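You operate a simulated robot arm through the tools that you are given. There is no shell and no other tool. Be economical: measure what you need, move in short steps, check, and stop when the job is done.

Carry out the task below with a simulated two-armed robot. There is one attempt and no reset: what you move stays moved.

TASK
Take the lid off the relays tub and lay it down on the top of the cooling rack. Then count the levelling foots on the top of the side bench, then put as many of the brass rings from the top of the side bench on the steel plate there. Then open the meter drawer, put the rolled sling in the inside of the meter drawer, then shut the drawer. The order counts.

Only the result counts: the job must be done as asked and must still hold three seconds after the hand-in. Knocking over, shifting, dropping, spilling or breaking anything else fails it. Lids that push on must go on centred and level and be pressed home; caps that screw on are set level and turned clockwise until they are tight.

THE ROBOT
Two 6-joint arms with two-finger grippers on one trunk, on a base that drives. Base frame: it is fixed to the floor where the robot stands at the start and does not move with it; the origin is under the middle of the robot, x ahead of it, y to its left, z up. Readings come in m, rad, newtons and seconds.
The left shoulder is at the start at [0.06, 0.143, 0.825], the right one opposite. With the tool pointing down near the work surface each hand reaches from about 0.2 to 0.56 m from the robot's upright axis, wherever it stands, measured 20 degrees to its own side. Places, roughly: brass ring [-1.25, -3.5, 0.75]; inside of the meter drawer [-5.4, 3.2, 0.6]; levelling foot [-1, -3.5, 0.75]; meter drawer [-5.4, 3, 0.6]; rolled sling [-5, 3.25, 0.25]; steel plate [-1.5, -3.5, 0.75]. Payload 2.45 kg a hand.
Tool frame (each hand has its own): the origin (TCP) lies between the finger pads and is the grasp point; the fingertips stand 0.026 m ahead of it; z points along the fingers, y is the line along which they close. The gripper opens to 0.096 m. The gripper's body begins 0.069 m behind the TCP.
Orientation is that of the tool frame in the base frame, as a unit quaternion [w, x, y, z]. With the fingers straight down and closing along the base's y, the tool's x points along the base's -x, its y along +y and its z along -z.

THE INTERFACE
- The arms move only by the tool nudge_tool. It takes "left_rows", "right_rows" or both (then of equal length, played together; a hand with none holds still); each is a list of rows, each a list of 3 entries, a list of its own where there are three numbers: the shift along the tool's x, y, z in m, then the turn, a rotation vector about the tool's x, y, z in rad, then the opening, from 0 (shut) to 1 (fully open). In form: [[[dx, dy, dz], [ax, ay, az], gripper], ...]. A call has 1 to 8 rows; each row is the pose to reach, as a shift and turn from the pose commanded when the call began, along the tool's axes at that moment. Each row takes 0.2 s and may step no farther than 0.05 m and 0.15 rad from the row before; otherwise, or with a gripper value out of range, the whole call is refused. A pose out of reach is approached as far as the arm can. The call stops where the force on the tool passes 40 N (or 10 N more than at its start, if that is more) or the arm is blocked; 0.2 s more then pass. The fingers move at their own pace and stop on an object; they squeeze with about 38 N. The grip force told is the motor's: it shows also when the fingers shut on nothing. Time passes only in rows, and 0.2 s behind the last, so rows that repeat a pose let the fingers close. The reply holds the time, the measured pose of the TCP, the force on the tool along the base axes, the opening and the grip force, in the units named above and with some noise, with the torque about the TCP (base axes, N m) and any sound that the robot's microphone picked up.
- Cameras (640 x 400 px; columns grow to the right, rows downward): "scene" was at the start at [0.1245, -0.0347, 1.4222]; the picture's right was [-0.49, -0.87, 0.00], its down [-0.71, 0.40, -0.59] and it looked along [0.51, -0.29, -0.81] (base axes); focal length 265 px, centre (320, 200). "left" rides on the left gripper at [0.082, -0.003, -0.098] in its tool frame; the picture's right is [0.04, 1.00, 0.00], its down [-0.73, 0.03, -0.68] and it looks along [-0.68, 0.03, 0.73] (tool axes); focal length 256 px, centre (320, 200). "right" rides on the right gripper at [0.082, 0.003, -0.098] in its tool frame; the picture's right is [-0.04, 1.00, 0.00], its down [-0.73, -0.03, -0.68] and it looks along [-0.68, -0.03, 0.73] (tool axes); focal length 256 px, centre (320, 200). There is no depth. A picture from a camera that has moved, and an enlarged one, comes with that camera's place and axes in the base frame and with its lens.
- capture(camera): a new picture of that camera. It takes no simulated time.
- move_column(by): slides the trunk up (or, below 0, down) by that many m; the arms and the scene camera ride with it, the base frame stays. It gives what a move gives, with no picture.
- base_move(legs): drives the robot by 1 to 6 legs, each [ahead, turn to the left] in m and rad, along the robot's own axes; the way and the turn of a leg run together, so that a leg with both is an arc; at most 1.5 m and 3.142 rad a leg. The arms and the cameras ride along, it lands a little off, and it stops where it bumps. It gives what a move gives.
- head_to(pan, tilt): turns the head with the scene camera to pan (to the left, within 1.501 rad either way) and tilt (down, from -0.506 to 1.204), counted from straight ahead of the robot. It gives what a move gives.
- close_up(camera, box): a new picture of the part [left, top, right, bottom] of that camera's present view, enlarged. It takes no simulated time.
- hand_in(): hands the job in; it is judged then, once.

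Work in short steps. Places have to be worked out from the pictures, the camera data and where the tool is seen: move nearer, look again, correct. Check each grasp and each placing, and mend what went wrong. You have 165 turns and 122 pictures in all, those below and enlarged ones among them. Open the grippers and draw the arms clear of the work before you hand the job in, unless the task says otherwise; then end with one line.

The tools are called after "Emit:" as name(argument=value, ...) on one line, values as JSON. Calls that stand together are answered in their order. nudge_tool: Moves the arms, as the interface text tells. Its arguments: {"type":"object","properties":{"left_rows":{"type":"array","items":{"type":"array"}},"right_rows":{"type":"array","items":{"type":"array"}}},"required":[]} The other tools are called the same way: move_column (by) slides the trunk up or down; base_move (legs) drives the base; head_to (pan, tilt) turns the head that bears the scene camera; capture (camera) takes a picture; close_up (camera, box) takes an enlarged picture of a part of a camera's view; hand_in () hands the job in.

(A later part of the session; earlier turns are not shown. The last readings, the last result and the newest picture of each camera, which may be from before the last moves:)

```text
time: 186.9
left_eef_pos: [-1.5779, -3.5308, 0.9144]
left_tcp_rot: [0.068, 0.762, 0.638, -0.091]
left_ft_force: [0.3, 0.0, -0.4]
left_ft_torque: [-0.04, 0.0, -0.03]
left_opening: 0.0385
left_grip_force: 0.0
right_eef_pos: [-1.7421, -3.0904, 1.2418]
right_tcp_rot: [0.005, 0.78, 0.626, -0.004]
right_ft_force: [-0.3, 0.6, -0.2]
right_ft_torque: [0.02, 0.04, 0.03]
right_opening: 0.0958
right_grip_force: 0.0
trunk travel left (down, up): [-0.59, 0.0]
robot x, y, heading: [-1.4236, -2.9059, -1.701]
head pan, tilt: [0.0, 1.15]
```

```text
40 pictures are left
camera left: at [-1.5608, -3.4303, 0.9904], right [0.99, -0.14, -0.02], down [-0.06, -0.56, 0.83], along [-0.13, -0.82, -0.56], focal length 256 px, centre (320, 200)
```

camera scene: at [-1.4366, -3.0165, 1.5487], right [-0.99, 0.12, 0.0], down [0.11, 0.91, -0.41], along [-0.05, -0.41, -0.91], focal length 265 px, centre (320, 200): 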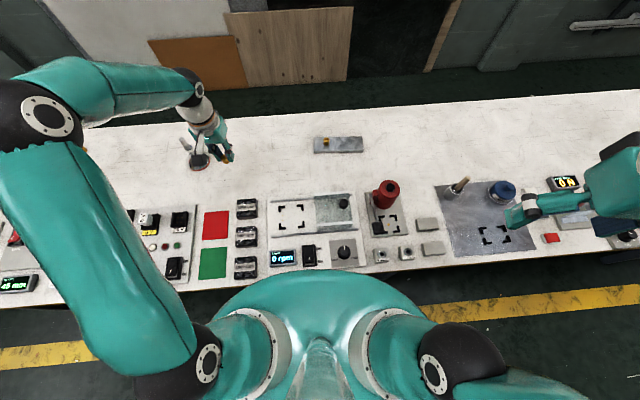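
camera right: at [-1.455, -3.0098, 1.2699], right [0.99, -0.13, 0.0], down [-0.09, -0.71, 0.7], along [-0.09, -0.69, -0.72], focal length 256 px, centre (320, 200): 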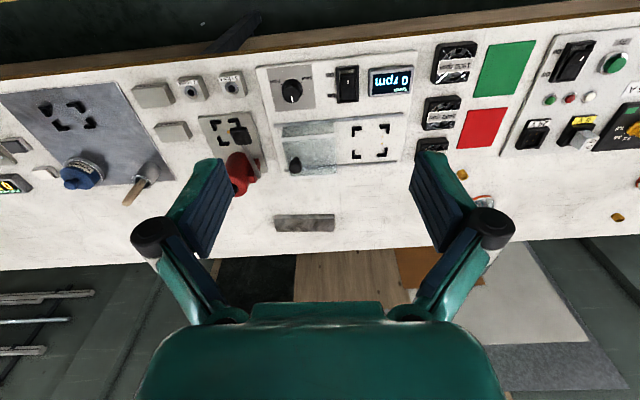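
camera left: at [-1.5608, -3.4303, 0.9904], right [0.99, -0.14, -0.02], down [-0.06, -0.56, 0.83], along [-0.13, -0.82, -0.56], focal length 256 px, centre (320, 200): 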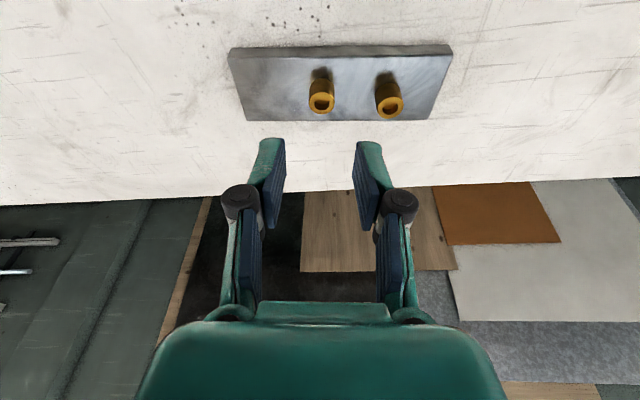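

Both rings stand on the plate. I retract the left arm, then check the rest of the bench for any further feet.

Emit:
nudge_tool(left_rows=[[[0.029, 0.022, -0.033], [0, 0.03, 0], 0.5], [[0.058, 0.044, -0.066], [0, 0.06, 0], 0.6], [[0.087, 0.066, -0.099], [0, 0.09, 0], 0.8], [[0.116, 0.088, -0.132], [0, 0.12, 0], 1], [[0.145, 0.11, -0.165], [0, 0.15, 0], 1], [[0.174, 0.132, -0.198], [0, 0.18, 0], 1], [[0.203, 0.154, -0.231], [0, 0.21, 0], 1], [[0.23, 0.176, -0.26], [0, 0.24, 0], 1]])

Emit:
base_move(legs=[[-0.35, 0]])

Emit:
head_to(pan=-0.75, tilt=0.45)

Emit:
capture(camera="scene")

```text
time: 188.7
left_eef_pos: [-1.3497, -3.2856, 1.1104]
left_tcp_rot: [-0.009, 0.767, 0.642, -0.001]
left_ft_force: [0.4, -0.5, -0.7]
left_ft_torque: [-0.02, 0.01, 0.0]
left_opening: 0.0959
left_grip_force: 0.1
right_eef_pos: [-1.7428, -3.0902, 1.2416]
right_tcp_rot: [0.004, 0.78, 0.626, -0.004]
right_ft_force: [0.2, 0.7, 0.1]
right_ft_torque: [-0.01, 0.01, -0.02]
right_opening: 0.096
right_grip_force: 0.1
trunk travel left (down, up): [-0.59, 0.0]
robot x, y, heading: [-1.4236, -2.8992, -1.692]
head pan, tilt: [0.0, 1.15]
```

```text
time: 190.9
left_eef_pos: [-1.3061, -2.943, 1.1094]
left_tcp_rot: [-0.008, 0.765, 0.644, 0.0]
left_ft_force: [-0.6, -0.6, 0.4]
left_ft_torque: [-0.03, 0.0, -0.01]
left_opening: 0.0958
left_grip_force: 0.0
right_eef_pos: [-1.6995, -2.7505, 1.2402]
right_tcp_rot: [0.004, 0.778, 0.629, -0.004]
right_ft_force: [-0.5, -0.1, 0.4]
right_ft_torque: [-0.02, 0.02, -0.01]
right_opening: 0.096
right_grip_force: 0.0
trunk travel left (down, up): [-0.59, 0.0]
robot x, y, heading: [-1.3809, -2.5595, -1.684]
head pan, tilt: [0.0, 1.15]
```

```text
time: 192.0
left_eef_pos: [-1.307, -2.9436, 1.1108]
left_tcp_rot: [-0.008, 0.765, 0.644, 0.0]
left_ft_force: [-0.3, 0.1, -0.4]
left_ft_torque: [-0.02, -0.01, 0.01]
left_opening: 0.096
left_grip_force: 0.2
right_eef_pos: [-1.7002, -2.7516, 1.2417]
right_tcp_rot: [0.004, 0.778, 0.629, -0.004]
right_ft_force: [0.5, -0.3, 0.1]
right_ft_torque: [-0.01, 0.0, -0.01]
right_opening: 0.096
right_grip_force: 0.1
trunk travel left (down, up): [-0.59, 0.0]
robot x, y, heading: [-1.3777, -2.5577, -1.687]
head pan, tilt: [-0.75, 0.45]
```

```text
39 pictures are left
camera scene: at [-1.4562, -2.6773, 1.6036], right [-0.65, 0.76, 0.0], down [0.33, 0.28, -0.9], along [-0.69, -0.58, -0.44], focal length 265 px, centre (320, 200)
```

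scene: 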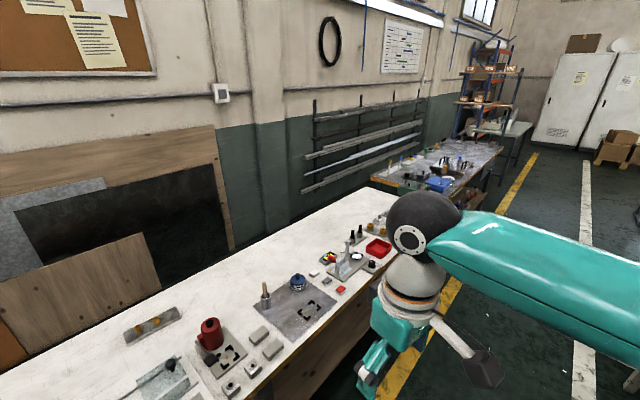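

Emit:
close_up(camera="scene", box=[200, 190, 420, 330])

```text
2.86 times, centred on (310, 260) of scene
camera zoom: at [-1.4562, -2.6773, 1.6036], right [-0.65, 0.76, 0.0], down [0.33, 0.28, -0.9], along [-0.69, -0.58, -0.44], focal length 756 px, centre (349, 29)
```

zoom: 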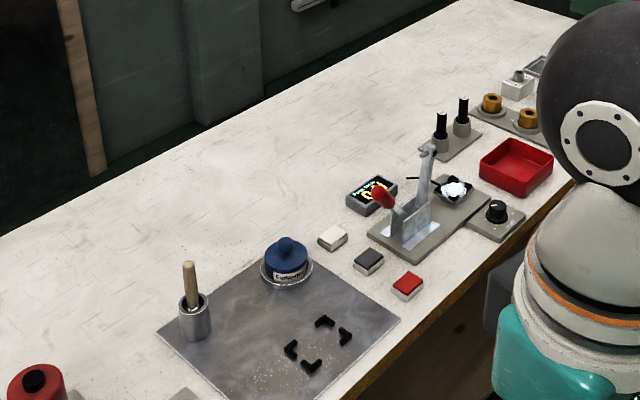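

No more feet there, so the count is 2 and it's done. Next is the drawer near (-5.4, 3): I turn to -x and drive along the aisle.

Emit:
base_move(legs=[[0, -0.75], [0, -0.66]])

Emit:
head_to(pan=-0.2, tilt=0.35)

Emit:
capture(camera="scene")

```text
time: 196.0
left_eef_pos: [-1.7084, -2.7764, 1.1117]
left_tcp_rot: [-0.007, 0.994, 0.113, 0.004]
left_ft_force: [0.0, 0.5, 0.6]
left_ft_torque: [-0.03, -0.03, 0.0]
left_opening: 0.0961
left_grip_force: 0.1
right_eef_pos: [-1.6833, -2.3398, 1.242]
right_tcp_rot: [0.0, 0.996, 0.094, -0.007]
right_ft_force: [-0.8, -0.1, -0.3]
right_ft_torque: [-0.03, -0.01, -0.04]
right_opening: 0.0963
right_grip_force: 0.0
trunk travel left (down, up): [-0.59, 0.0]
robot x, y, heading: [-1.3764, -2.5884, -2.867]
head pan, tilt: [-0.75, 0.45]
stopped in leg 2: the robot was blocked; the commanded pose is now the measured one
```

```text
time: 197.0
left_eef_pos: [-1.7086, -2.7787, 1.1115]
left_tcp_rot: [-0.008, 0.993, 0.114, 0.005]
left_ft_force: [0.7, -0.1, 0.0]
left_ft_torque: [-0.01, 0.03, 0.01]
left_opening: 0.0959
left_grip_force: 0.0
right_eef_pos: [-1.6827, -2.3413, 1.2421]
right_tcp_rot: [0.002, 0.996, 0.093, -0.006]
right_ft_force: [0.2, 0.4, 0.9]
right_ft_torque: [0.0, 0.01, 0.03]
right_opening: 0.0961
right_grip_force: 0.2
trunk travel left (down, up): [-0.59, 0.0]
robot x, y, heading: [-1.3717, -2.5877, -2.864]
head pan, tilt: [-0.201, 0.351]
```

```text
37 pictures are left
camera scene: at [-1.5242, -2.6069, 1.6129], right [-0.07, 1.0, 0.0], down [0.34, 0.03, -0.94], along [-0.94, -0.07, -0.34], focal length 265 px, centre (320, 200)
```

scene: 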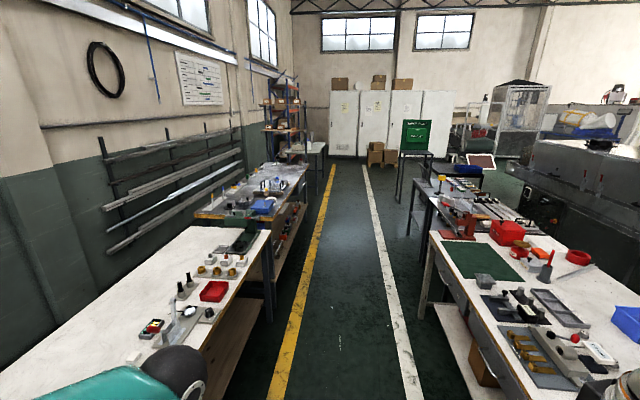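

The aisle is free. I finish the turn and drive 1.4 m down it, then another stretch.

Emit:
base_move(legs=[[0, -0.24]])

Emit:
base_move(legs=[[1.4, 0]])

```text
time: 198.3
left_eef_pos: [-1.7445, -2.689, 1.113]
left_tcp_rot: [-0.007, 1.0, -0.01, 0.004]
left_ft_force: [0.6, 0.5, 0.1]
left_ft_torque: [-0.02, -0.01, 0.01]
left_opening: 0.0958
left_grip_force: 0.1
right_eef_pos: [-1.6148, -2.2724, 1.2422]
right_tcp_rot: [0.0, 1.0, -0.029, -0.007]
right_ft_force: [0.4, 0.5, 0.5]
right_ft_torque: [0.01, -0.01, -0.01]
right_opening: 0.0961
right_grip_force: 0.1
trunk travel left (down, up): [-0.59, 0.0]
robot x, y, heading: [-1.373, -2.588, -3.105]
head pan, tilt: [-0.201, 0.351]
```

```text
time: 205.4
left_eef_pos: [-3.1493, -2.7221, 1.1116]
left_tcp_rot: [-0.006, 1.0, -0.014, 0.006]
left_ft_force: [-0.7, 0.1, 0.1]
left_ft_torque: [0.0, -0.01, -0.01]
left_opening: 0.0959
left_grip_force: 0.0
right_eef_pos: [-3.0155, -2.3055, 1.2423]
right_tcp_rot: [0.001, 0.999, -0.034, -0.007]
right_ft_force: [0.4, 0.2, 0.2]
right_ft_torque: [-0.05, -0.04, 0.03]
right_opening: 0.0958
right_grip_force: 0.0
trunk travel left (down, up): [-0.59, 0.0]
robot x, y, heading: [-2.7737, -2.6286, -3.118]
head pan, tilt: [-0.201, 0.351]
```

Emit:
base_move(legs=[[1.4, -0.06]])

Emit:
head_to(pan=-0.7, tilt=0.35)

Emit:
capture(camera="scene")

```text
time: 212.5
left_eef_pos: [-4.5578, -2.6736, 1.1124]
left_tcp_rot: [-0.007, 0.999, -0.05, 0.005]
left_ft_force: [0.0, 0.8, 0.2]
left_ft_torque: [0.0, -0.04, 0.08]
left_opening: 0.096
left_grip_force: 0.0
right_eef_pos: [-4.3927, -2.2688, 1.2428]
right_tcp_rot: [0.001, 0.998, -0.07, -0.006]
right_ft_force: [-0.1, 0.6, -0.6]
right_ft_torque: [0.02, -0.04, 0.0]
right_opening: 0.0962
right_grip_force: 0.0
trunk travel left (down, up): [-0.59, 0.0]
robot x, y, heading: [-4.1785, -2.6061, 3.092]
head pan, tilt: [-0.201, 0.351]
```

```text
time: 213.5
left_eef_pos: [-4.5582, -2.674, 1.1133]
left_tcp_rot: [-0.007, 0.999, -0.05, 0.005]
left_ft_force: [0.4, 0.1, -0.3]
left_ft_torque: [0.0, 0.01, 0.02]
left_opening: 0.096
left_grip_force: 0.0
right_eef_pos: [-4.3932, -2.2685, 1.2436]
right_tcp_rot: [0.0, 0.997, -0.071, -0.006]
right_ft_force: [0.4, 0.5, -0.5]
right_ft_torque: [0.0, 0.01, -0.02]
right_opening: 0.0961
right_grip_force: 0.1
trunk travel left (down, up): [-0.59, 0.0]
robot x, y, heading: [-4.1822, -2.6085, 3.092]
head pan, tilt: [-0.7, 0.351]
```

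```text
36 pictures are left
camera scene: at [-4.3071, -2.5372, 1.6129], right [0.68, 0.73, 0.0], down [0.25, -0.23, -0.94], along [-0.69, 0.64, -0.34], focal length 265 px, centre (320, 200)
```

scene: 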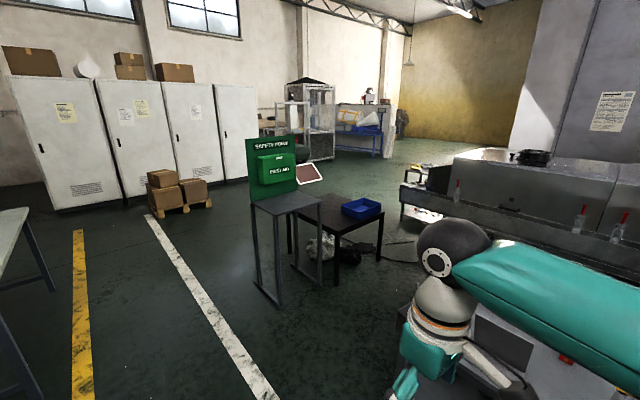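

The first-aid stand and the small table occupy about x -5.7 to -6.5, y -1.6 to -0.2. I go round on their far side: first to about (-7.2, -2.2).

Emit:
base_move(legs=[[0, -0.09], [1.5, 0], [1.5, 0]])

Emit:
base_move(legs=[[0, -0.75], [0, -0.7]])

Emit:
head_to(pan=-0.2, tilt=0.35)

Emit:
capture(camera="scene")

```text
time: 228.5
left_eef_pos: [-7.5004, -2.2965, 1.1137]
left_tcp_rot: [-0.006, 0.996, -0.084, 0.006]
left_ft_force: [-0.5, 0.1, -0.1]
left_ft_torque: [0.02, 0.0, -0.02]
left_opening: 0.0961
left_grip_force: 0.0
right_eef_pos: [-7.3083, -1.9043, 1.2431]
right_tcp_rot: [0.0, 0.995, -0.104, -0.007]
right_ft_force: [0.3, 0.4, 0.2]
right_ft_torque: [0.01, -0.03, 0.01]
right_opening: 0.0962
right_grip_force: 0.0
trunk travel left (down, up): [-0.59, 0.0]
robot x, y, heading: [-7.1211, -2.2554, 3.023]
head pan, tilt: [-0.7, 0.351]
```

```text
time: 232.5
left_eef_pos: [-7.3136, -1.922, 1.1144]
left_tcp_rot: [-0.002, 0.791, -0.612, 0.007]
left_ft_force: [0.7, 0.5, 0.4]
left_ft_torque: [-0.01, 0.04, -0.03]
left_opening: 0.0956
left_grip_force: 0.2
right_eef_pos: [-6.8765, -1.9363, 1.2443]
right_tcp_rot: [-0.003, 0.778, -0.628, -0.005]
right_ft_force: [0.7, 0.9, 0.8]
right_ft_torque: [0.03, 0.02, -0.02]
right_opening: 0.0961
right_grip_force: 0.0
trunk travel left (down, up): [-0.59, 0.0]
robot x, y, heading: [-7.143, -2.2593, 1.86]
head pan, tilt: [-0.7, 0.351]
stopped in leg 2: the robot was blocked; the commanded pose is now the measured one
```

```text
time: 233.4
left_eef_pos: [-7.3146, -1.9228, 1.1142]
left_tcp_rot: [-0.002, 0.791, -0.612, 0.008]
left_ft_force: [-0.4, -0.1, 0.4]
left_ft_torque: [0.01, -0.02, 0.0]
left_opening: 0.0959
left_grip_force: 0.0
right_eef_pos: [-6.8773, -1.9375, 1.2437]
right_tcp_rot: [-0.003, 0.778, -0.628, -0.006]
right_ft_force: [0.2, 0.2, -1.1]
right_ft_torque: [0.01, -0.03, 0.0]
right_opening: 0.0961
right_grip_force: 0.1
trunk travel left (down, up): [-0.59, 0.0]
robot x, y, heading: [-7.1447, -2.268, 1.86]
head pan, tilt: [-0.201, 0.351]
```

```text
35 pictures are left
camera scene: at [-7.1707, -2.1126, 1.6129], right [1.0, 0.09, 0.0], down [0.03, -0.34, -0.94], along [-0.08, 0.94, -0.34], focal length 265 px, centre (320, 200)
```

scene: 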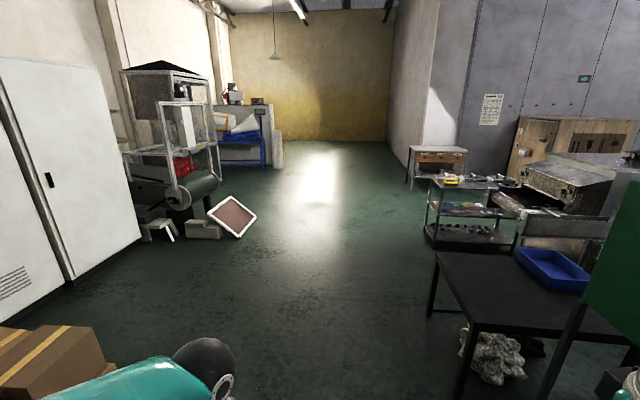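

The drawer desk is visible, but there's also a three-tier trolley at the oven end; I must check whether that is the real cooling rack.

Emit:
close_up(camera="scene", box=[395, 130, 565, 260])

Emit:
close_up(camera="scene", box=[110, 60, 280, 250])

```text
3.08 times, centred on (480, 195) of scene
camera zoom: at [-7.1707, -2.1126, 1.6129], right [1.0, 0.09, 0.0], down [0.03, -0.34, -0.94], along [-0.08, 0.94, -0.34], focal length 814 px, centre (-172, 215)
```

zoom: 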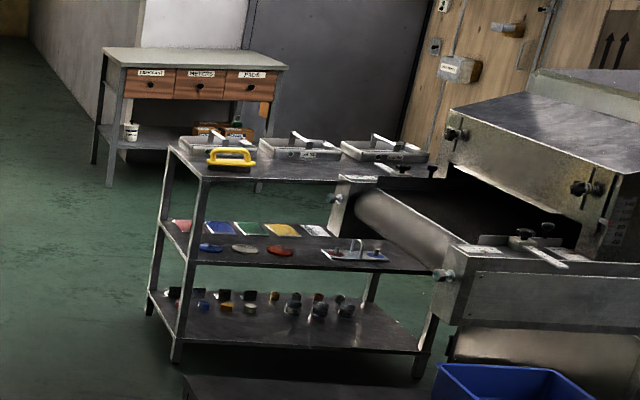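

```text
2.11 times, centred on (195, 155) of scene
camera zoom: at [-7.1707, -2.1126, 1.6129], right [1.0, 0.09, 0.0], down [0.03, -0.34, -0.94], along [-0.08, 0.94, -0.34], focal length 557 px, centre (583, 295)
```

zoom: 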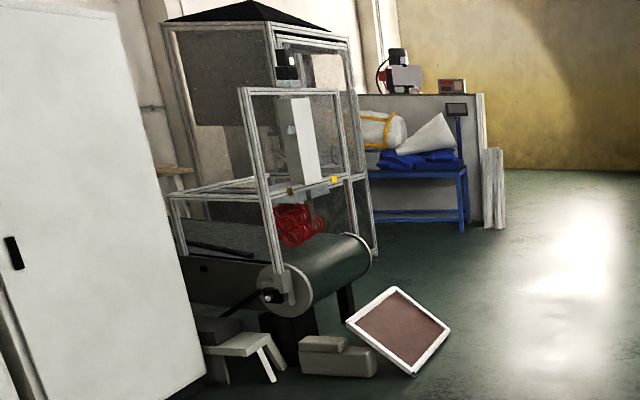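

That trolley holds screen-printing tools at the loading end; the outlet rack with mesh trays is near the start, where the unlisted places must be, so I keep my choice. I drive on to about (-7.0, 1.9).

Emit:
base_move(legs=[[0.3, 0], [0, -0.32]])

Emit:
base_move(legs=[[1.3, 0], [1.3, 0], [1.3, 0]])

```text
time: 236.6
left_eef_pos: [-7.2844, -1.6036, 1.1141]
left_tcp_rot: [0.001, -0.685, 0.729, -0.008]
left_ft_force: [-0.1, 0.0, -0.2]
left_ft_torque: [0.03, -0.01, -0.01]
left_opening: 0.0958
left_grip_force: 0.1
right_eef_pos: [-6.8737, -1.7529, 1.2457]
right_tcp_rot: [0.005, -0.669, 0.743, 0.005]
right_ft_force: [0.3, -1.2, 0.2]
right_ft_torque: [0.03, 0.02, -0.02]
right_opening: 0.0961
right_grip_force: 0.0
trunk travel left (down, up): [-0.59, 0.0]
robot x, y, heading: [-7.2381, -1.9856, 1.543]
head pan, tilt: [-0.201, 0.351]
```

```text
time: 256.0
left_eef_pos: [-7.1857, 2.3702, 1.115]
left_tcp_rot: [0.002, -0.69, 0.724, -0.007]
left_ft_force: [0.3, 0.1, -0.1]
left_ft_torque: [-0.03, 0.02, -0.03]
left_opening: 0.0959
left_grip_force: 0.0
right_eef_pos: [-6.7725, 2.2274, 1.2456]
right_tcp_rot: [0.005, -0.675, 0.738, 0.005]
right_ft_force: [0.7, -0.4, 0.8]
right_ft_torque: [-0.01, -0.02, 0.03]
right_opening: 0.0961
right_grip_force: 0.1
trunk travel left (down, up): [-0.59, 0.0]
robot x, y, heading: [-7.1349, 1.992, 1.563]
head pan, tilt: [-0.201, 0.351]
```

Now I turn right towards +x and look at the desk.

Emit:
base_move(legs=[[0, -0.75], [0, -0.65]])

Emit:
head_to(pan=0.35, tilt=0.5)

Emit:
capture(camera="scene")

```text
time: 260.3
left_eef_pos: [-6.7817, 2.1451, 1.1157]
left_tcp_rot: [-0.004, -0.113, 0.994, -0.007]
left_ft_force: [0.4, -0.3, 0.5]
left_ft_torque: [0.04, 0.06, 0.0]
left_opening: 0.0963
left_grip_force: 0.1
right_eef_pos: [-6.8073, 1.709, 1.246]
right_tcp_rot: [0.006, -0.093, 0.996, 0.002]
right_ft_force: [0.6, -0.8, -0.2]
right_ft_torque: [0.04, 0.01, 0.01]
right_opening: 0.0961
right_grip_force: 0.1
trunk travel left (down, up): [-0.59, 0.0]
robot x, y, heading: [-7.137, 2.025, 0.254]
head pan, tilt: [-0.201, 0.351]
stopped in leg 2: the robot was blocked; the commanded pose is now the measured one
```

```text
time: 261.2
left_eef_pos: [-6.7831, 2.1474, 1.1167]
left_tcp_rot: [-0.004, -0.114, 0.993, -0.007]
left_ft_force: [0.0, -0.4, -0.3]
left_ft_torque: [0.0, 0.02, -0.02]
left_opening: 0.0962
left_grip_force: 0.0
right_eef_pos: [-6.8088, 1.711, 1.2469]
right_tcp_rot: [0.006, -0.093, 0.996, 0.002]
right_ft_force: [-0.5, 0.3, -0.2]
right_ft_torque: [0.01, 0.0, -0.01]
right_opening: 0.096
right_grip_force: 0.0
trunk travel left (down, up): [-0.59, 0.0]
robot x, y, heading: [-7.1411, 2.0182, 0.249]
head pan, tilt: [0.351, 0.499]
```

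```text
32 pictures are left
camera scene: at [-7.0058, 2.0915, 1.5992], right [0.57, -0.82, 0.0], down [-0.39, -0.27, -0.88], along [0.72, 0.5, -0.48], focal length 265 px, centre (320, 200)
```

scene: 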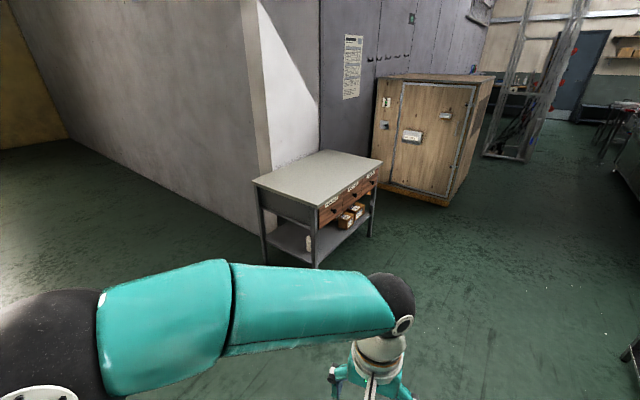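

The desk's drawers face -y (front edge near y≈3.05). I drive to about (-5.45, 2.2) and face it.

Emit:
base_move(legs=[[0, -0.13], [1.3, 0], [0.38, 0]])

Emit:
base_move(legs=[[0, 0.75], [0, 0.68]])

Emit:
head_to(pan=0.0, tilt=0.8)

Emit:
capture(camera="scene")

```text
time: 270.6
left_eef_pos: [-5.0912, 2.3007, 1.1157]
left_tcp_rot: [-0.006, -0.045, 0.999, -0.007]
left_ft_force: [0.6, 0.8, -0.4]
left_ft_torque: [0.0, 0.02, 0.02]
left_opening: 0.0959
left_grip_force: 0.1
right_eef_pos: [-5.1762, 1.8725, 1.2467]
right_tcp_rot: [0.005, -0.026, 1.0, 0.001]
right_ft_force: [0.5, 0.0, -0.1]
right_ft_torque: [-0.02, 0.0, 0.0]
right_opening: 0.0961
right_grip_force: 0.1
trunk travel left (down, up): [-0.59, 0.0]
robot x, y, heading: [-5.4635, 2.2299, 0.116]
head pan, tilt: [0.351, 0.499]
```

```text
time: 274.6
left_eef_pos: [-5.3983, 2.6026, 1.1175]
left_tcp_rot: [0.001, -0.602, 0.798, -0.008]
left_ft_force: [-0.8, -0.7, -0.3]
left_ft_torque: [-0.02, -0.02, -0.02]
left_opening: 0.0959
left_grip_force: 0.1
right_eef_pos: [-5.0296, 2.3667, 1.2477]
right_tcp_rot: [0.005, -0.585, 0.811, 0.004]
right_ft_force: [0.0, 0.7, -0.6]
right_ft_torque: [-0.07, -0.02, 0.02]
right_opening: 0.0958
right_grip_force: 0.0
trunk travel left (down, up): [-0.59, 0.0]
robot x, y, heading: [-5.4343, 2.2195, 1.329]
head pan, tilt: [0.351, 0.499]
stopped in leg 2: the robot was blocked; the commanded pose is now the measured one
```

```text
time: 275.5
left_eef_pos: [-5.3962, 2.6013, 1.1165]
left_tcp_rot: [0.001, -0.602, 0.798, -0.008]
left_ft_force: [-0.2, 0.4, -0.6]
left_ft_torque: [0.01, 0.0, 0.02]
left_opening: 0.096
left_grip_force: 0.1
right_eef_pos: [-5.028, 2.3657, 1.2476]
right_tcp_rot: [0.004, -0.585, 0.811, 0.004]
right_ft_force: [0.8, 0.4, -0.2]
right_ft_torque: [0.0, -0.01, 0.04]
right_opening: 0.0959
right_grip_force: 0.1
trunk travel left (down, up): [-0.59, 0.0]
robot x, y, heading: [-5.4336, 2.2236, 1.329]
head pan, tilt: [0.0, 0.799]
```

```text
31 pictures are left
camera scene: at [-5.3993, 2.3587, 1.5733], right [0.97, -0.24, 0.0], down [-0.17, -0.7, -0.7], along [0.17, 0.68, -0.72], focal length 265 px, centre (320, 200)
```

scene: 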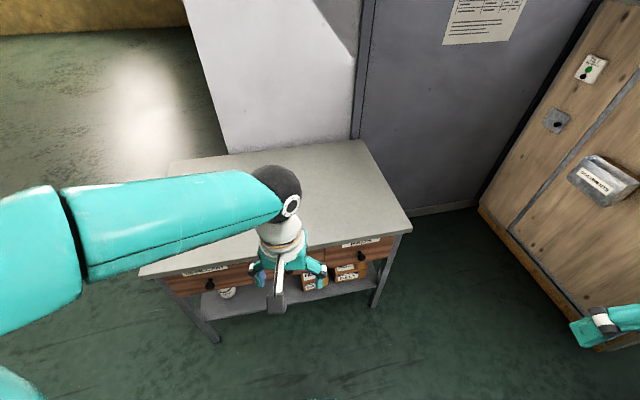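

The middle drawer (x≈-5.39) matches the meter drawer place; knobs at z≈0.69. I swing the left hand aside, align the heading, lower the trunk and look at the labels and lower shelf.

Emit:
nudge_tool(left_rows=[[[0.03, 0.04, 0], [0, 0, 0], 1], [[0.06, 0.08, 0], [0, 0, 0], 1], [[0.09, 0.12, 0], [0, 0, 0], 1], [[0.11, 0.16, 0], [0, 0, 0], 1], [[0.11, 0.2, 0], [0, 0, 0], 1], [[0.11, 0.24, 0], [0, 0, 0], 1]])

Emit:
base_move(legs=[[0, 0.24]])

Emit:
move_column(by=-0.4)

Emit:
head_to(pan=-0.15, tilt=0.6)

Emit:
capture(camera="scene")

```text
time: 276.9
left_eef_pos: [-5.658, 2.5616, 1.116]
left_tcp_rot: [0.0, -0.602, 0.798, -0.009]
left_ft_force: [-0.6, -0.2, -0.8]
left_ft_torque: [0.03, -0.01, -0.02]
left_opening: 0.0959
left_grip_force: 0.0
right_eef_pos: [-5.0274, 2.3665, 1.2472]
right_tcp_rot: [0.005, -0.586, 0.811, 0.004]
right_ft_force: [-0.3, -1.4, -0.8]
right_ft_torque: [-0.02, -0.03, -0.01]
right_opening: 0.0962
right_grip_force: 0.0
trunk travel left (down, up): [-0.59, 0.0]
robot x, y, heading: [-5.4317, 2.2233, 1.333]
head pan, tilt: [0.0, 0.799]
```

```text
time: 278.2
left_eef_pos: [-5.7336, 2.4982, 1.1163]
left_tcp_rot: [0.002, -0.695, 0.719, -0.008]
left_ft_force: [1.2, -0.7, -0.2]
left_ft_torque: [0.03, 0.01, 0.03]
left_opening: 0.096
left_grip_force: 0.0
right_eef_pos: [-5.0762, 2.4605, 1.2464]
right_tcp_rot: [0.004, -0.68, 0.733, 0.004]
right_ft_force: [-0.4, 0.5, 0.2]
right_ft_torque: [0.03, 0.02, 0.0]
right_opening: 0.0959
right_grip_force: 0.1
trunk travel left (down, up): [-0.59, 0.0]
robot x, y, heading: [-5.4309, 2.2193, 1.566]
head pan, tilt: [0.0, 0.799]
```

```text
time: 282.0
left_eef_pos: [-5.7334, 2.4979, 0.7174]
left_tcp_rot: [0.001, -0.694, 0.72, -0.009]
left_ft_force: [0.2, 0.1, 0.2]
left_ft_torque: [-0.01, -0.01, 0.02]
left_opening: 0.0961
left_grip_force: 0.1
right_eef_pos: [-5.0749, 2.4601, 0.8492]
right_tcp_rot: [0.004, -0.68, 0.734, 0.005]
right_ft_force: [0.2, 0.4, -0.4]
right_ft_torque: [0.03, -0.01, -0.01]
right_opening: 0.0963
right_grip_force: 0.0
trunk travel left (down, up): [-0.19, 0.4]
robot x, y, heading: [-5.4261, 2.2218, 1.569]
head pan, tilt: [0.0, 0.799]
```

```text
time: 282.8
left_eef_pos: [-5.7339, 2.4977, 0.716]
left_tcp_rot: [0.002, -0.695, 0.719, -0.007]
left_ft_force: [0.4, 0.4, -0.6]
left_ft_torque: [0.01, -0.03, -0.02]
left_opening: 0.0958
left_grip_force: 0.1
right_eef_pos: [-5.0747, 2.4612, 0.8489]
right_tcp_rot: [0.004, -0.68, 0.733, 0.004]
right_ft_force: [-0.5, -0.9, 0.4]
right_ft_torque: [0.0, 0.01, 0.01]
right_opening: 0.096
right_grip_force: 0.0
trunk travel left (down, up): [-0.19, 0.4]
robot x, y, heading: [-5.4301, 2.2208, 1.576]
head pan, tilt: [-0.15, 0.6]
```

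```text
30 pictures are left
camera scene: at [-5.4162, 2.3694, 1.1901], right [0.99, -0.15, 0.0], down [-0.08, -0.56, -0.82], along [0.12, 0.82, -0.57], focal length 265 px, centre (320, 200)
```

scene: 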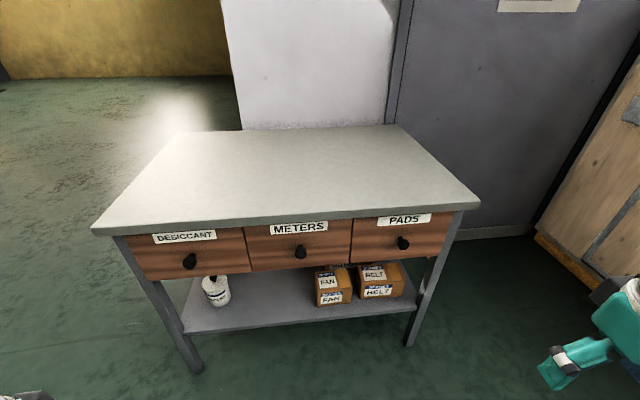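

The middle drawer is labelled METERS. The sling is to be found among the FAN/BELT boxes on the lower shelf, so I lower the trunk more and zoom in there.

Emit:
move_column(by=-0.15)

Emit:
head_to(pan=-0.3, tilt=0.6)

Emit:
close_up(camera="scene", box=[180, 150, 460, 325])

```text
time: 284.5
left_eef_pos: [-5.7326, 2.4978, 0.5666]
left_tcp_rot: [0.001, -0.694, 0.72, -0.008]
left_ft_force: [-0.5, 0.2, -0.2]
left_ft_torque: [0.03, -0.01, 0.0]
left_opening: 0.0961
left_grip_force: 0.0
right_eef_pos: [-5.076, 2.4608, 0.698]
right_tcp_rot: [0.004, -0.68, 0.733, 0.006]
right_ft_force: [-0.3, -0.1, -0.4]
right_ft_torque: [0.01, 0.0, 0.03]
right_opening: 0.0961
right_grip_force: 0.0
trunk travel left (down, up): [-0.04, 0.55]
robot x, y, heading: [-5.4335, 2.2169, 1.574]
head pan, tilt: [-0.15, 0.6]
```

```text
time: 285.2
left_eef_pos: [-5.7326, 2.4983, 0.5667]
left_tcp_rot: [0.002, -0.694, 0.72, -0.009]
left_ft_force: [-1.1, 0.0, -0.8]
left_ft_torque: [0.0, 0.02, 0.01]
left_opening: 0.0962
left_grip_force: 0.1
right_eef_pos: [-5.0752, 2.4611, 0.6991]
right_tcp_rot: [0.004, -0.681, 0.733, 0.005]
right_ft_force: [0.3, 0.2, -0.7]
right_ft_torque: [0.02, -0.01, 0.01]
right_opening: 0.0961
right_grip_force: 0.2
trunk travel left (down, up): [-0.04, 0.55]
robot x, y, heading: [-5.4345, 2.2227, 1.572]
head pan, tilt: [-0.3, 0.6]
```

```text
2.29 times, centred on (320, 238) of scene
camera zoom: at [-5.4033, 2.3664, 1.0402], right [0.96, -0.3, 0.0], down [-0.17, -0.54, -0.82], along [0.24, 0.79, -0.57], focal length 605 px, centre (320, 114)
```

zoom: 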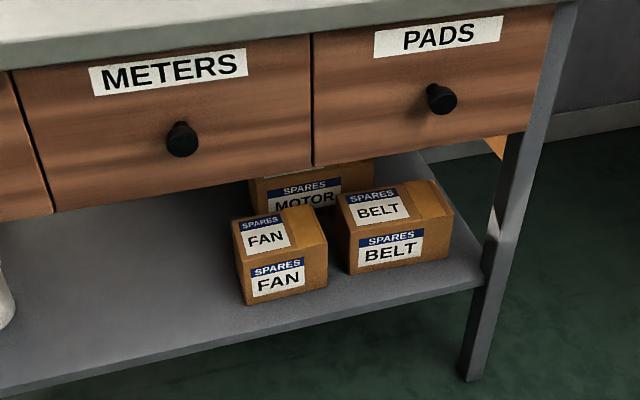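

No sling seen from above; it may be behind the boxes. I lower and tilt the right hand to look into the shelf with its camera.

Emit:
nudge_tool(right_rows=[[[0, 0, 0.035], [0, -0.08, 0], 1], [[0, 0, 0.07], [0, -0.16, 0], 1], [[0, 0, 0.105], [0, -0.24, 0], 1], [[0, 0, 0.14], [0, -0.32, 0], 1], [[0, 0, 0.175], [0, -0.4, 0], 1], [[0, 0, 0.21], [0, -0.48, 0], 1], [[0, 0, 0.24], [0, -0.56, 0], 1], [[0, 0, 0.26], [0, -0.64, 0], 1]])

Emit:
capture(camera="right")

```text
time: 287.0
left_eef_pos: [-5.7327, 2.4991, 0.5662]
left_tcp_rot: [0.002, -0.694, 0.72, -0.008]
left_ft_force: [-0.6, 0.0, -0.8]
left_ft_torque: [0.03, -0.07, -0.02]
left_opening: 0.0962
left_grip_force: 0.0
right_eef_pos: [-4.9969, 2.488, 0.4664]
right_tcp_rot: [0.233, -0.643, 0.696, 0.218]
right_ft_force: [0.6, 0.1, 0.0]
right_ft_torque: [-0.01, 0.02, 0.0]
right_opening: 0.0957
right_grip_force: 0.0
right hand out of reach, approached as far as the arm can: row 5, 6, 7, 8
trunk travel left (down, up): [-0.04, 0.55]
robot x, y, heading: [-5.4251, 2.2186, 1.573]
head pan, tilt: [-0.3, 0.6]
```

```text
28 pictures are left
camera right: at [-5.0098, 2.3627, 0.4954], right [-0.99, 0.11, 0.03], down [0.05, 0.17, 0.98], along [0.1, 0.98, -0.17], focal length 256 px, centre (320, 200)
```

right: 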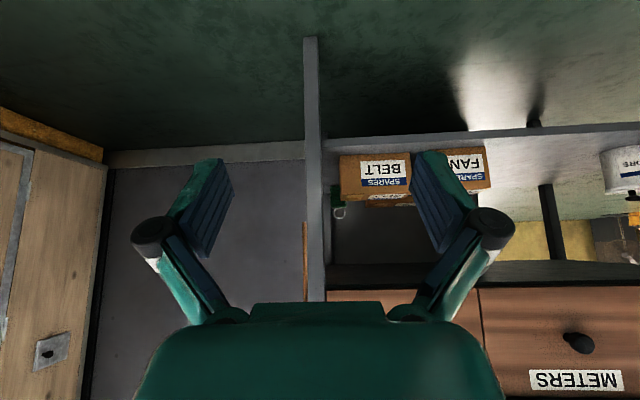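

A green item with a white eye shows beside the BELT box near the right leg: likely the sling. Zooming.

Emit:
close_up(camera="right", box=[290, 125, 450, 265])

```text
2.86 times, centred on (370, 195) of right
camera zoom: at [-5.0098, 2.3627, 0.4954], right [-0.99, 0.11, 0.03], down [0.05, 0.17, 0.98], along [0.1, 0.98, -0.17], focal length 731 px, centre (177, 214)
```

zoom: 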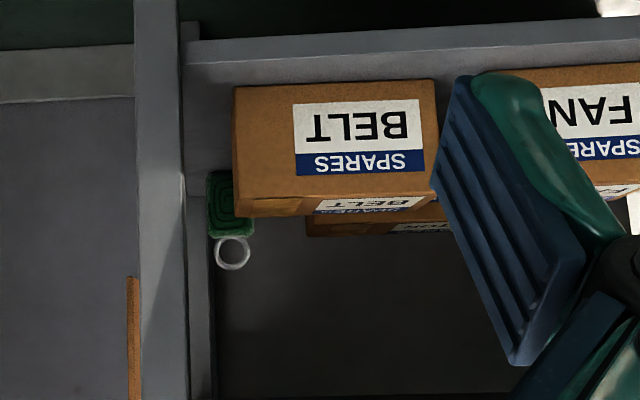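

The sling (green roll, white eye) stands at about (-4.985, 3.2), behind the BELT box, with its top near z≈0.38. It's best reached diagonally from the desk's right end, so I raise the trunk and drive around to about (-4.5, 2.65).

Emit:
move_column(by=0.4)

Emit:
base_move(legs=[[0, -0.8], [0, -0.72]])

Emit:
base_move(legs=[[0.9, 0], [0, 0.8], [0, 0.7]])

```text
time: 290.8
left_eef_pos: [-5.733, 2.4983, 0.9659]
left_tcp_rot: [0.002, -0.695, 0.719, -0.009]
left_ft_force: [0.7, 0.6, -0.7]
left_ft_torque: [0.0, -0.02, -0.04]
left_opening: 0.0959
left_grip_force: 0.0
right_eef_pos: [-4.9975, 2.4889, 0.8668]
right_tcp_rot: [0.233, -0.644, 0.695, 0.218]
right_ft_force: [0.1, -0.9, 0.0]
right_ft_torque: [-0.01, 0.03, -0.03]
right_opening: 0.0962
right_grip_force: 0.0
trunk travel left (down, up): [-0.44, 0.15]
robot x, y, heading: [-5.4255, 2.2194, 1.571]
head pan, tilt: [-0.3, 0.6]
```

```text
time: 295.7
left_eef_pos: [-5.1637, 2.538, 0.967]
left_tcp_rot: [-0.004, -0.006, 1.0, -0.007]
left_ft_force: [-0.8, 0.1, 0.2]
left_ft_torque: [0.01, -0.01, 0.01]
left_opening: 0.0959
left_grip_force: 0.0
right_eef_pos: [-5.1391, 1.8004, 0.8666]
right_tcp_rot: [0.32, 0.012, 0.947, -0.003]
right_ft_force: [-0.1, -0.3, -0.3]
right_ft_torque: [-0.01, 0.01, -0.02]
right_opening: 0.0962
right_grip_force: 0.1
trunk travel left (down, up): [-0.44, 0.15]
robot x, y, heading: [-5.4265, 2.245, 0.057]
head pan, tilt: [-0.3, 0.6]
```

```text
time: 304.9
left_eef_pos: [-4.8338, 2.574, 0.9667]
left_tcp_rot: [0.001, -0.686, 0.727, -0.008]
left_ft_force: [0.4, -0.1, -0.6]
left_ft_torque: [-0.03, 0.0, 0.01]
left_opening: 0.0959
left_grip_force: 0.1
right_eef_pos: [-4.0984, 2.5499, 0.8668]
right_tcp_rot: [0.236, -0.637, 0.702, 0.216]
right_ft_force: [0.1, -0.6, -0.4]
right_ft_torque: [0.02, 0.0, 0.04]
right_opening: 0.0959
right_grip_force: 0.0
trunk travel left (down, up): [-0.44, 0.15]
robot x, y, heading: [-4.5376, 2.2897, 1.55]
head pan, tilt: [-0.3, 0.6]
```

The right hand is close to the crate, so I bring it inward first, then advance and turn left toward the sling.

Emit:
nudge_tool(right_rows=[[[0, 0.045, 0], [0, 0, 0], 1], [[0, 0.09, 0], [0, 0, 0], 1], [[0, 0.135, 0], [0, 0, 0], 1], [[0, 0.18, 0], [0, 0, 0], 1]])

Emit:
base_move(legs=[[0.34, 0], [0, 0.7]])

Emit:
head_to(pan=0.0, tilt=0.8)

Emit:
capture(camera="scene")

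```text
time: 306.1
left_eef_pos: [-4.833, 2.5738, 0.9685]
left_tcp_rot: [0.002, -0.686, 0.727, -0.008]
left_ft_force: [0.1, 0.6, -0.3]
left_ft_torque: [0.03, 0.01, 0.01]
left_opening: 0.096
left_grip_force: 0.0
right_eef_pos: [-4.2682, 2.6408, 0.9433]
right_tcp_rot: [-0.199, 0.745, -0.595, -0.228]
right_ft_force: [-0.3, 0.4, -0.3]
right_ft_torque: [0.02, 0.01, -0.02]
right_opening: 0.0962
right_grip_force: 0.1
right hand out of reach, approached as far as the arm can: row 1, 2, 3, 4
trunk travel left (down, up): [-0.44, 0.15]
robot x, y, heading: [-4.5327, 2.292, 1.546]
head pan, tilt: [-0.3, 0.6]
stopped in row 4 (right hand): the arm was blocked; the commanded pose is now the measured one
```

```text
time: 309.9
left_eef_pos: [-4.9276, 2.7133, 0.9686]
left_tcp_rot: [-0.005, 0.858, -0.513, 0.007]
left_ft_force: [-0.6, 0.4, -0.1]
left_ft_torque: [-0.01, 0.0, -0.02]
left_opening: 0.0959
left_grip_force: 0.0
right_eef_pos: [-4.483, 3.0667, 0.9456]
right_tcp_rot: [-0.13, 0.878, -0.37, -0.273]
right_ft_force: [-0.2, -0.1, 0.0]
right_ft_torque: [0.02, 0.0, 0.0]
right_opening: 0.096
right_grip_force: 0.1
trunk travel left (down, up): [-0.44, 0.15]
robot x, y, heading: [-4.5185, 2.6319, 2.092]
head pan, tilt: [-0.3, 0.6]
stopped in leg 2: the robot was blocked; the commanded pose is now the measured one
```

```text
time: 310.7
left_eef_pos: [-4.9286, 2.7132, 0.9678]
left_tcp_rot: [-0.004, 0.858, -0.513, 0.006]
left_ft_force: [-0.4, -0.1, 0.2]
left_ft_torque: [0.0, 0.01, 0.0]
left_opening: 0.0959
left_grip_force: 0.0
right_eef_pos: [-4.4832, 3.0673, 0.9438]
right_tcp_rot: [-0.13, 0.878, -0.37, -0.273]
right_ft_force: [-0.9, 1.0, 0.6]
right_ft_torque: [-0.01, -0.03, -0.01]
right_opening: 0.0962
right_grip_force: 0.1
trunk travel left (down, up): [-0.44, 0.15]
robot x, y, heading: [-4.5223, 2.6308, 2.089]
head pan, tilt: [0.0, 0.799]
```

```text
26 pictures are left
camera scene: at [-4.5878, 2.7549, 1.4233], right [0.87, 0.49, 0.0], down [0.35, -0.62, -0.7], along [-0.34, 0.61, -0.72], focal length 265 px, centre (320, 200)
```

scene: 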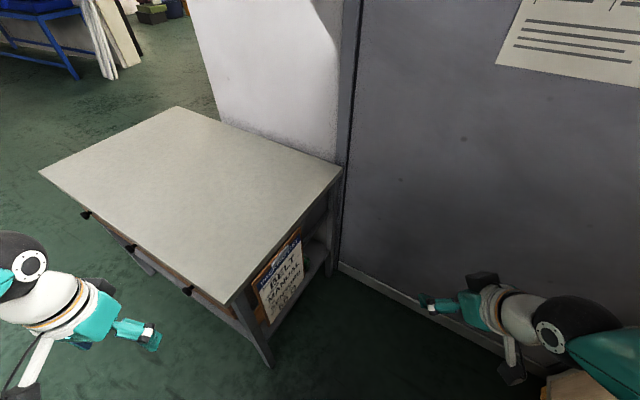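

A clipboard hangs on the desk's side (y 2.96–3.21, above z 0.43). I lower the trunk and look under with the right hand's camera.

Emit:
move_column(by=-0.43)

Emit:
capture(camera="right")

Emit:
capture(camera="scene")

```text
refused: -0.43 is not a number from -0.4 to 0.4
```

```text
25 pictures are left
camera right: at [-4.4005, 2.9731, 0.9779], right [-0.74, -0.67, 0.0], down [-0.14, 0.15, 0.98], along [-0.65, 0.73, -0.21], focal length 256 px, centre (320, 200)
```

right: 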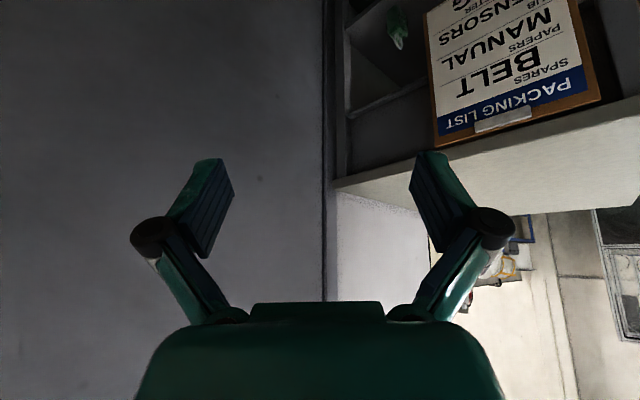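

```text
24 pictures are left
camera scene: at [-4.5878, 2.7549, 1.4233], right [0.87, 0.49, 0.0], down [0.35, -0.62, -0.7], along [-0.34, 0.61, -0.72], focal length 265 px, centre (320, 200)
```

scene: 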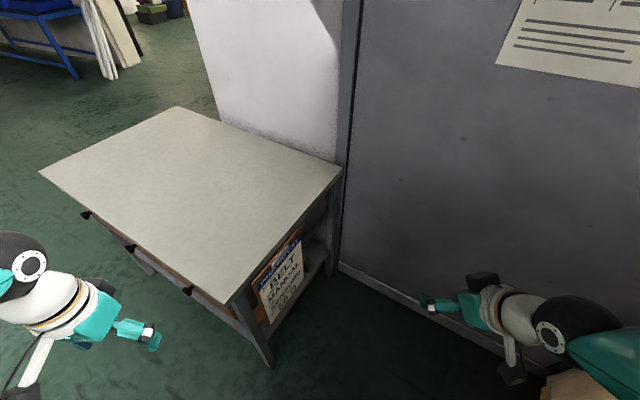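

Triangulated: the sling is at about (-4.983, 3.294, 0.33), in the free gap behind the clipboard. I move 0.12 m forward, lower the trunk and look again.

Emit:
base_move(legs=[[0.12, 0]])

Emit:
move_column(by=-0.4)

Emit:
nudge_tool(right_rows=[[[0, 0, 0], [-0.07, -0.03, -0.1], 1], [[0, 0, 0], [-0.14, -0.06, -0.2], 1], [[0, 0, 0], [-0.21, -0.09, -0.3], 1], [[0, 0, 0], [-0.28, -0.12, -0.4], 1], [[0, 0, 0], [-0.346, -0.15, -0.49], 1]])

Emit:
capture(camera="right")

```text
time: 312.0
left_eef_pos: [-4.9876, 2.817, 0.9684]
left_tcp_rot: [-0.002, 0.858, -0.513, 0.009]
left_ft_force: [0.3, -0.1, -0.3]
left_ft_torque: [-0.06, 0.0, 0.0]
left_opening: 0.0959
left_grip_force: 0.0
right_eef_pos: [-4.5417, 3.1688, 0.9446]
right_tcp_rot: [-0.13, 0.878, -0.371, -0.273]
right_ft_force: [0.4, 0.4, 0.0]
right_ft_torque: [0.01, 0.0, 0.0]
right_opening: 0.0961
right_grip_force: 0.1
trunk travel left (down, up): [-0.44, 0.15]
robot x, y, heading: [-4.576, 2.7316, 2.093]
head pan, tilt: [0.0, 0.799]
```

```text
time: 315.8
left_eef_pos: [-4.9857, 2.813, 0.5687]
left_tcp_rot: [-0.003, 0.859, -0.512, 0.008]
left_ft_force: [0.3, -1.1, 0.8]
left_ft_torque: [0.0, 0.02, 0.01]
left_opening: 0.0963
left_grip_force: 0.1
right_eef_pos: [-4.5412, 3.1683, 0.545]
right_tcp_rot: [-0.13, 0.878, -0.37, -0.274]
right_ft_force: [-0.1, -0.3, 0.3]
right_ft_torque: [-0.02, 0.02, -0.03]
right_opening: 0.0961
right_grip_force: 0.1
trunk travel left (down, up): [-0.04, 0.55]
robot x, y, heading: [-4.5769, 2.7342, 2.087]
head pan, tilt: [0.0, 0.799]
```

```text
time: 317.0
left_eef_pos: [-4.9865, 2.8147, 0.569]
left_tcp_rot: [-0.004, 0.859, -0.512, 0.009]
left_ft_force: [0.0, 0.7, 0.2]
left_ft_torque: [0.0, 0.01, 0.01]
left_opening: 0.0962
left_grip_force: 0.1
right_eef_pos: [-4.542, 3.1681, 0.5446]
right_tcp_rot: [-0.067, 0.928, -0.084, -0.357]
right_ft_force: [-0.6, 0.1, 0.0]
right_ft_torque: [0.01, 0.01, -0.01]
right_opening: 0.0958
right_grip_force: 0.0
trunk travel left (down, up): [-0.04, 0.55]
robot x, y, heading: [-4.5768, 2.7336, 2.088]
head pan, tilt: [0.0, 0.799]
```

```text
23 pictures are left
camera right: at [-4.4187, 3.137, 0.5618], right [-0.23, -0.97, -0.04], down [-0.09, -0.02, 1.0], along [-0.97, 0.23, -0.08], focal length 256 px, centre (320, 200)
```

right: 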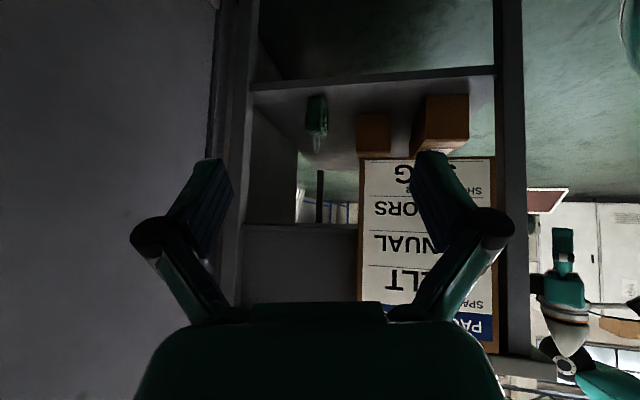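

The sling is confirmed at (-4.983, 3.288), z 0.27–0.37 plus the eye, with about 5 cm clearance on both sides. I approach along the tool axis to a pre-grasp point.

Emit:
nudge_tool(right_rows=[[[-0.024, -0.002, 0.039], [0, 0, 0], 1], [[-0.048, -0.004, 0.078], [0, 0, 0], 1], [[-0.072, -0.006, 0.117], [0, 0, 0], 1], [[-0.096, -0.008, 0.156], [0, 0, 0], 1], [[-0.12, -0.01, 0.195], [0, 0, 0], 1], [[-0.145, -0.012, 0.235], [0, 0, 0], 1], [[-0.17, -0.014, 0.275], [0, 0, 0], 1], [[-0.193, -0.015, 0.314], [0, 0, 0], 1]])

Emit:
capture(camera="right")

```text
time: 318.8
left_eef_pos: [-4.9869, 2.8141, 0.5688]
left_tcp_rot: [-0.004, 0.858, -0.513, 0.008]
left_ft_force: [0.6, -0.4, 0.8]
left_ft_torque: [-0.01, 0.05, -0.01]
left_opening: 0.0961
left_grip_force: 0.1
right_eef_pos: [-4.8837, 3.2611, 0.4455]
right_tcp_rot: [-0.068, 0.928, -0.084, -0.357]
right_ft_force: [-0.2, 0.1, 0.6]
right_ft_torque: [-0.03, 0.01, 0.0]
right_opening: 0.0959
right_grip_force: 0.0
trunk travel left (down, up): [-0.04, 0.55]
robot x, y, heading: [-4.578, 2.7322, 2.089]
head pan, tilt: [0.0, 0.799]
```

```text
22 pictures are left
camera right: at [-4.7607, 3.2292, 0.4627], right [-0.23, -0.97, -0.04], down [-0.09, -0.02, 1.0], along [-0.97, 0.24, -0.08], focal length 256 px, centre (320, 200)
```

right: 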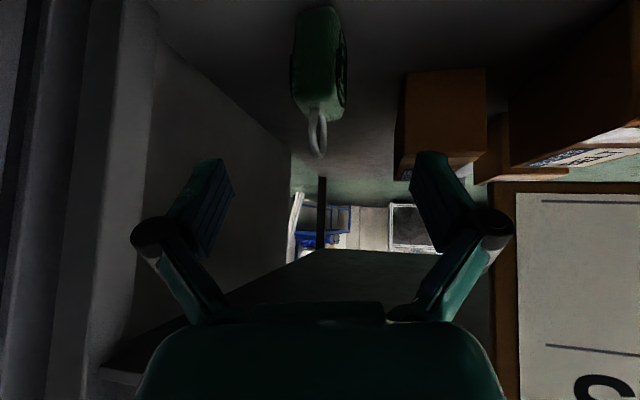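

Lined up. I advance 0.145 m along the tool axis with the gripper at 0.8 opening, then close.

Emit:
nudge_tool(right_rows=[[[0, 0, 0.04], [0, 0, 0], 0.8], [[0, 0, 0.08], [0, 0, 0], 0.8], [[0, 0, 0.115], [0, 0, 0], 0.8], [[0, 0, 0.145], [0, 0, 0], 0.8], [[0, 0, 0.145], [0, 0, 0], 0.4], [[0, 0, 0.145], [0, 0, 0], 0], [[0, 0, 0.145], [0, 0, 0], 0]])

Emit:
capture(camera="right")

```text
time: 320.4
left_eef_pos: [-4.986, 2.8143, 0.5686]
left_tcp_rot: [-0.004, 0.859, -0.512, 0.008]
left_ft_force: [0.0, 0.4, 0.2]
left_ft_torque: [0.03, -0.02, 0.0]
left_opening: 0.0958
left_grip_force: 0.0
right_eef_pos: [-4.9768, 3.2883, 0.3388]
right_tcp_rot: [-0.068, 0.928, -0.085, -0.357]
right_ft_force: [-1.6, 0.4, 4.2]
right_ft_torque: [-0.11, 0.21, -0.05]
right_opening: 0.0418
right_grip_force: 38.4
trunk travel left (down, up): [-0.04, 0.55]
robot x, y, heading: [-4.5772, 2.7314, 2.091]
head pan, tilt: [0.0, 0.799]
```

```text
21 pictures are left
camera right: at [-4.8542, 3.2568, 0.357], right [-0.23, -0.97, -0.04], down [-0.09, -0.02, 1.0], along [-0.97, 0.24, -0.08], focal length 256 px, centre (320, 200)
```

right: 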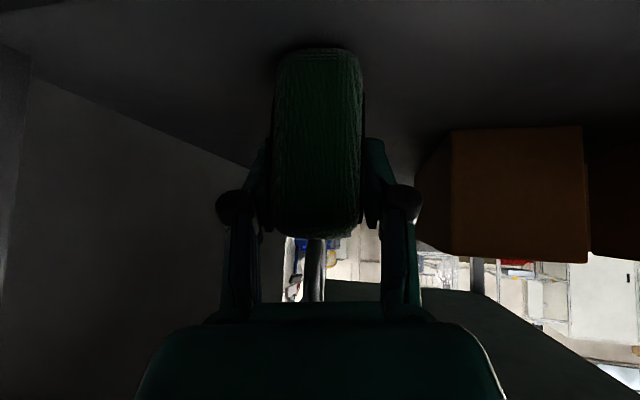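

Sling gripped (42 mm). I lift slightly and withdraw along the approach path.

Emit:
nudge_tool(right_rows=[[[-0.01, -0.001, -0.011], [0, 0, 0], 0], [[-0.01, -0.001, -0.05], [0, 0, 0], 0], [[-0.01, -0.001, -0.09], [0, 0, 0], 0], [[-0.005, 0, -0.135], [0, 0, 0], 0], [[0.01, 0, -0.175], [0, 0, 0], 0], [[0.03, 0.002, -0.215], [0, 0, 0], 0], [[0.055, 0.005, -0.255], [0, 0, 0], 0], [[0.08, 0.008, -0.295], [0, 0, 0], 0]])

Emit:
capture(camera="right")

```text
time: 322.2
left_eef_pos: [-4.9869, 2.8137, 0.5682]
left_tcp_rot: [-0.004, 0.859, -0.512, 0.008]
left_ft_force: [-0.1, -0.5, -0.3]
left_ft_torque: [-0.02, 0.0, -0.01]
left_opening: 0.096
left_grip_force: 0.0
right_eef_pos: [-4.7278, 3.2171, 0.5017]
right_tcp_rot: [-0.067, 0.928, -0.084, -0.357]
right_ft_force: [-0.8, 0.7, -2.6]
right_ft_torque: [-0.04, -0.01, -0.02]
right_opening: 0.0399
right_grip_force: 37.5
trunk travel left (down, up): [-0.04, 0.55]
robot x, y, heading: [-4.5726, 2.7336, 2.088]
head pan, tilt: [0.0, 0.799]
```

```text
20 pictures are left
camera right: at [-4.6052, 3.1852, 0.5191], right [-0.23, -0.97, -0.04], down [-0.09, -0.02, 1.0], along [-0.97, 0.24, -0.08], focal length 256 px, centre (320, 200)
```

right: 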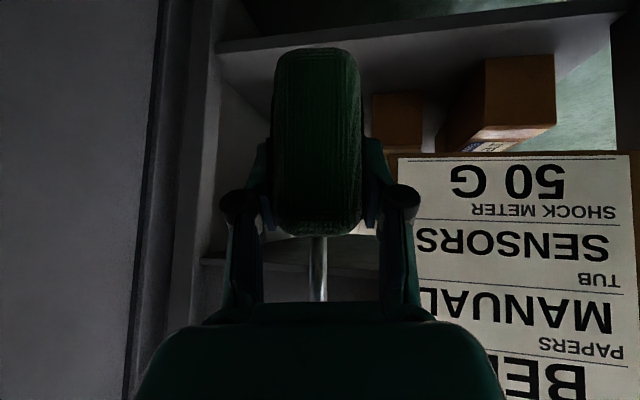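

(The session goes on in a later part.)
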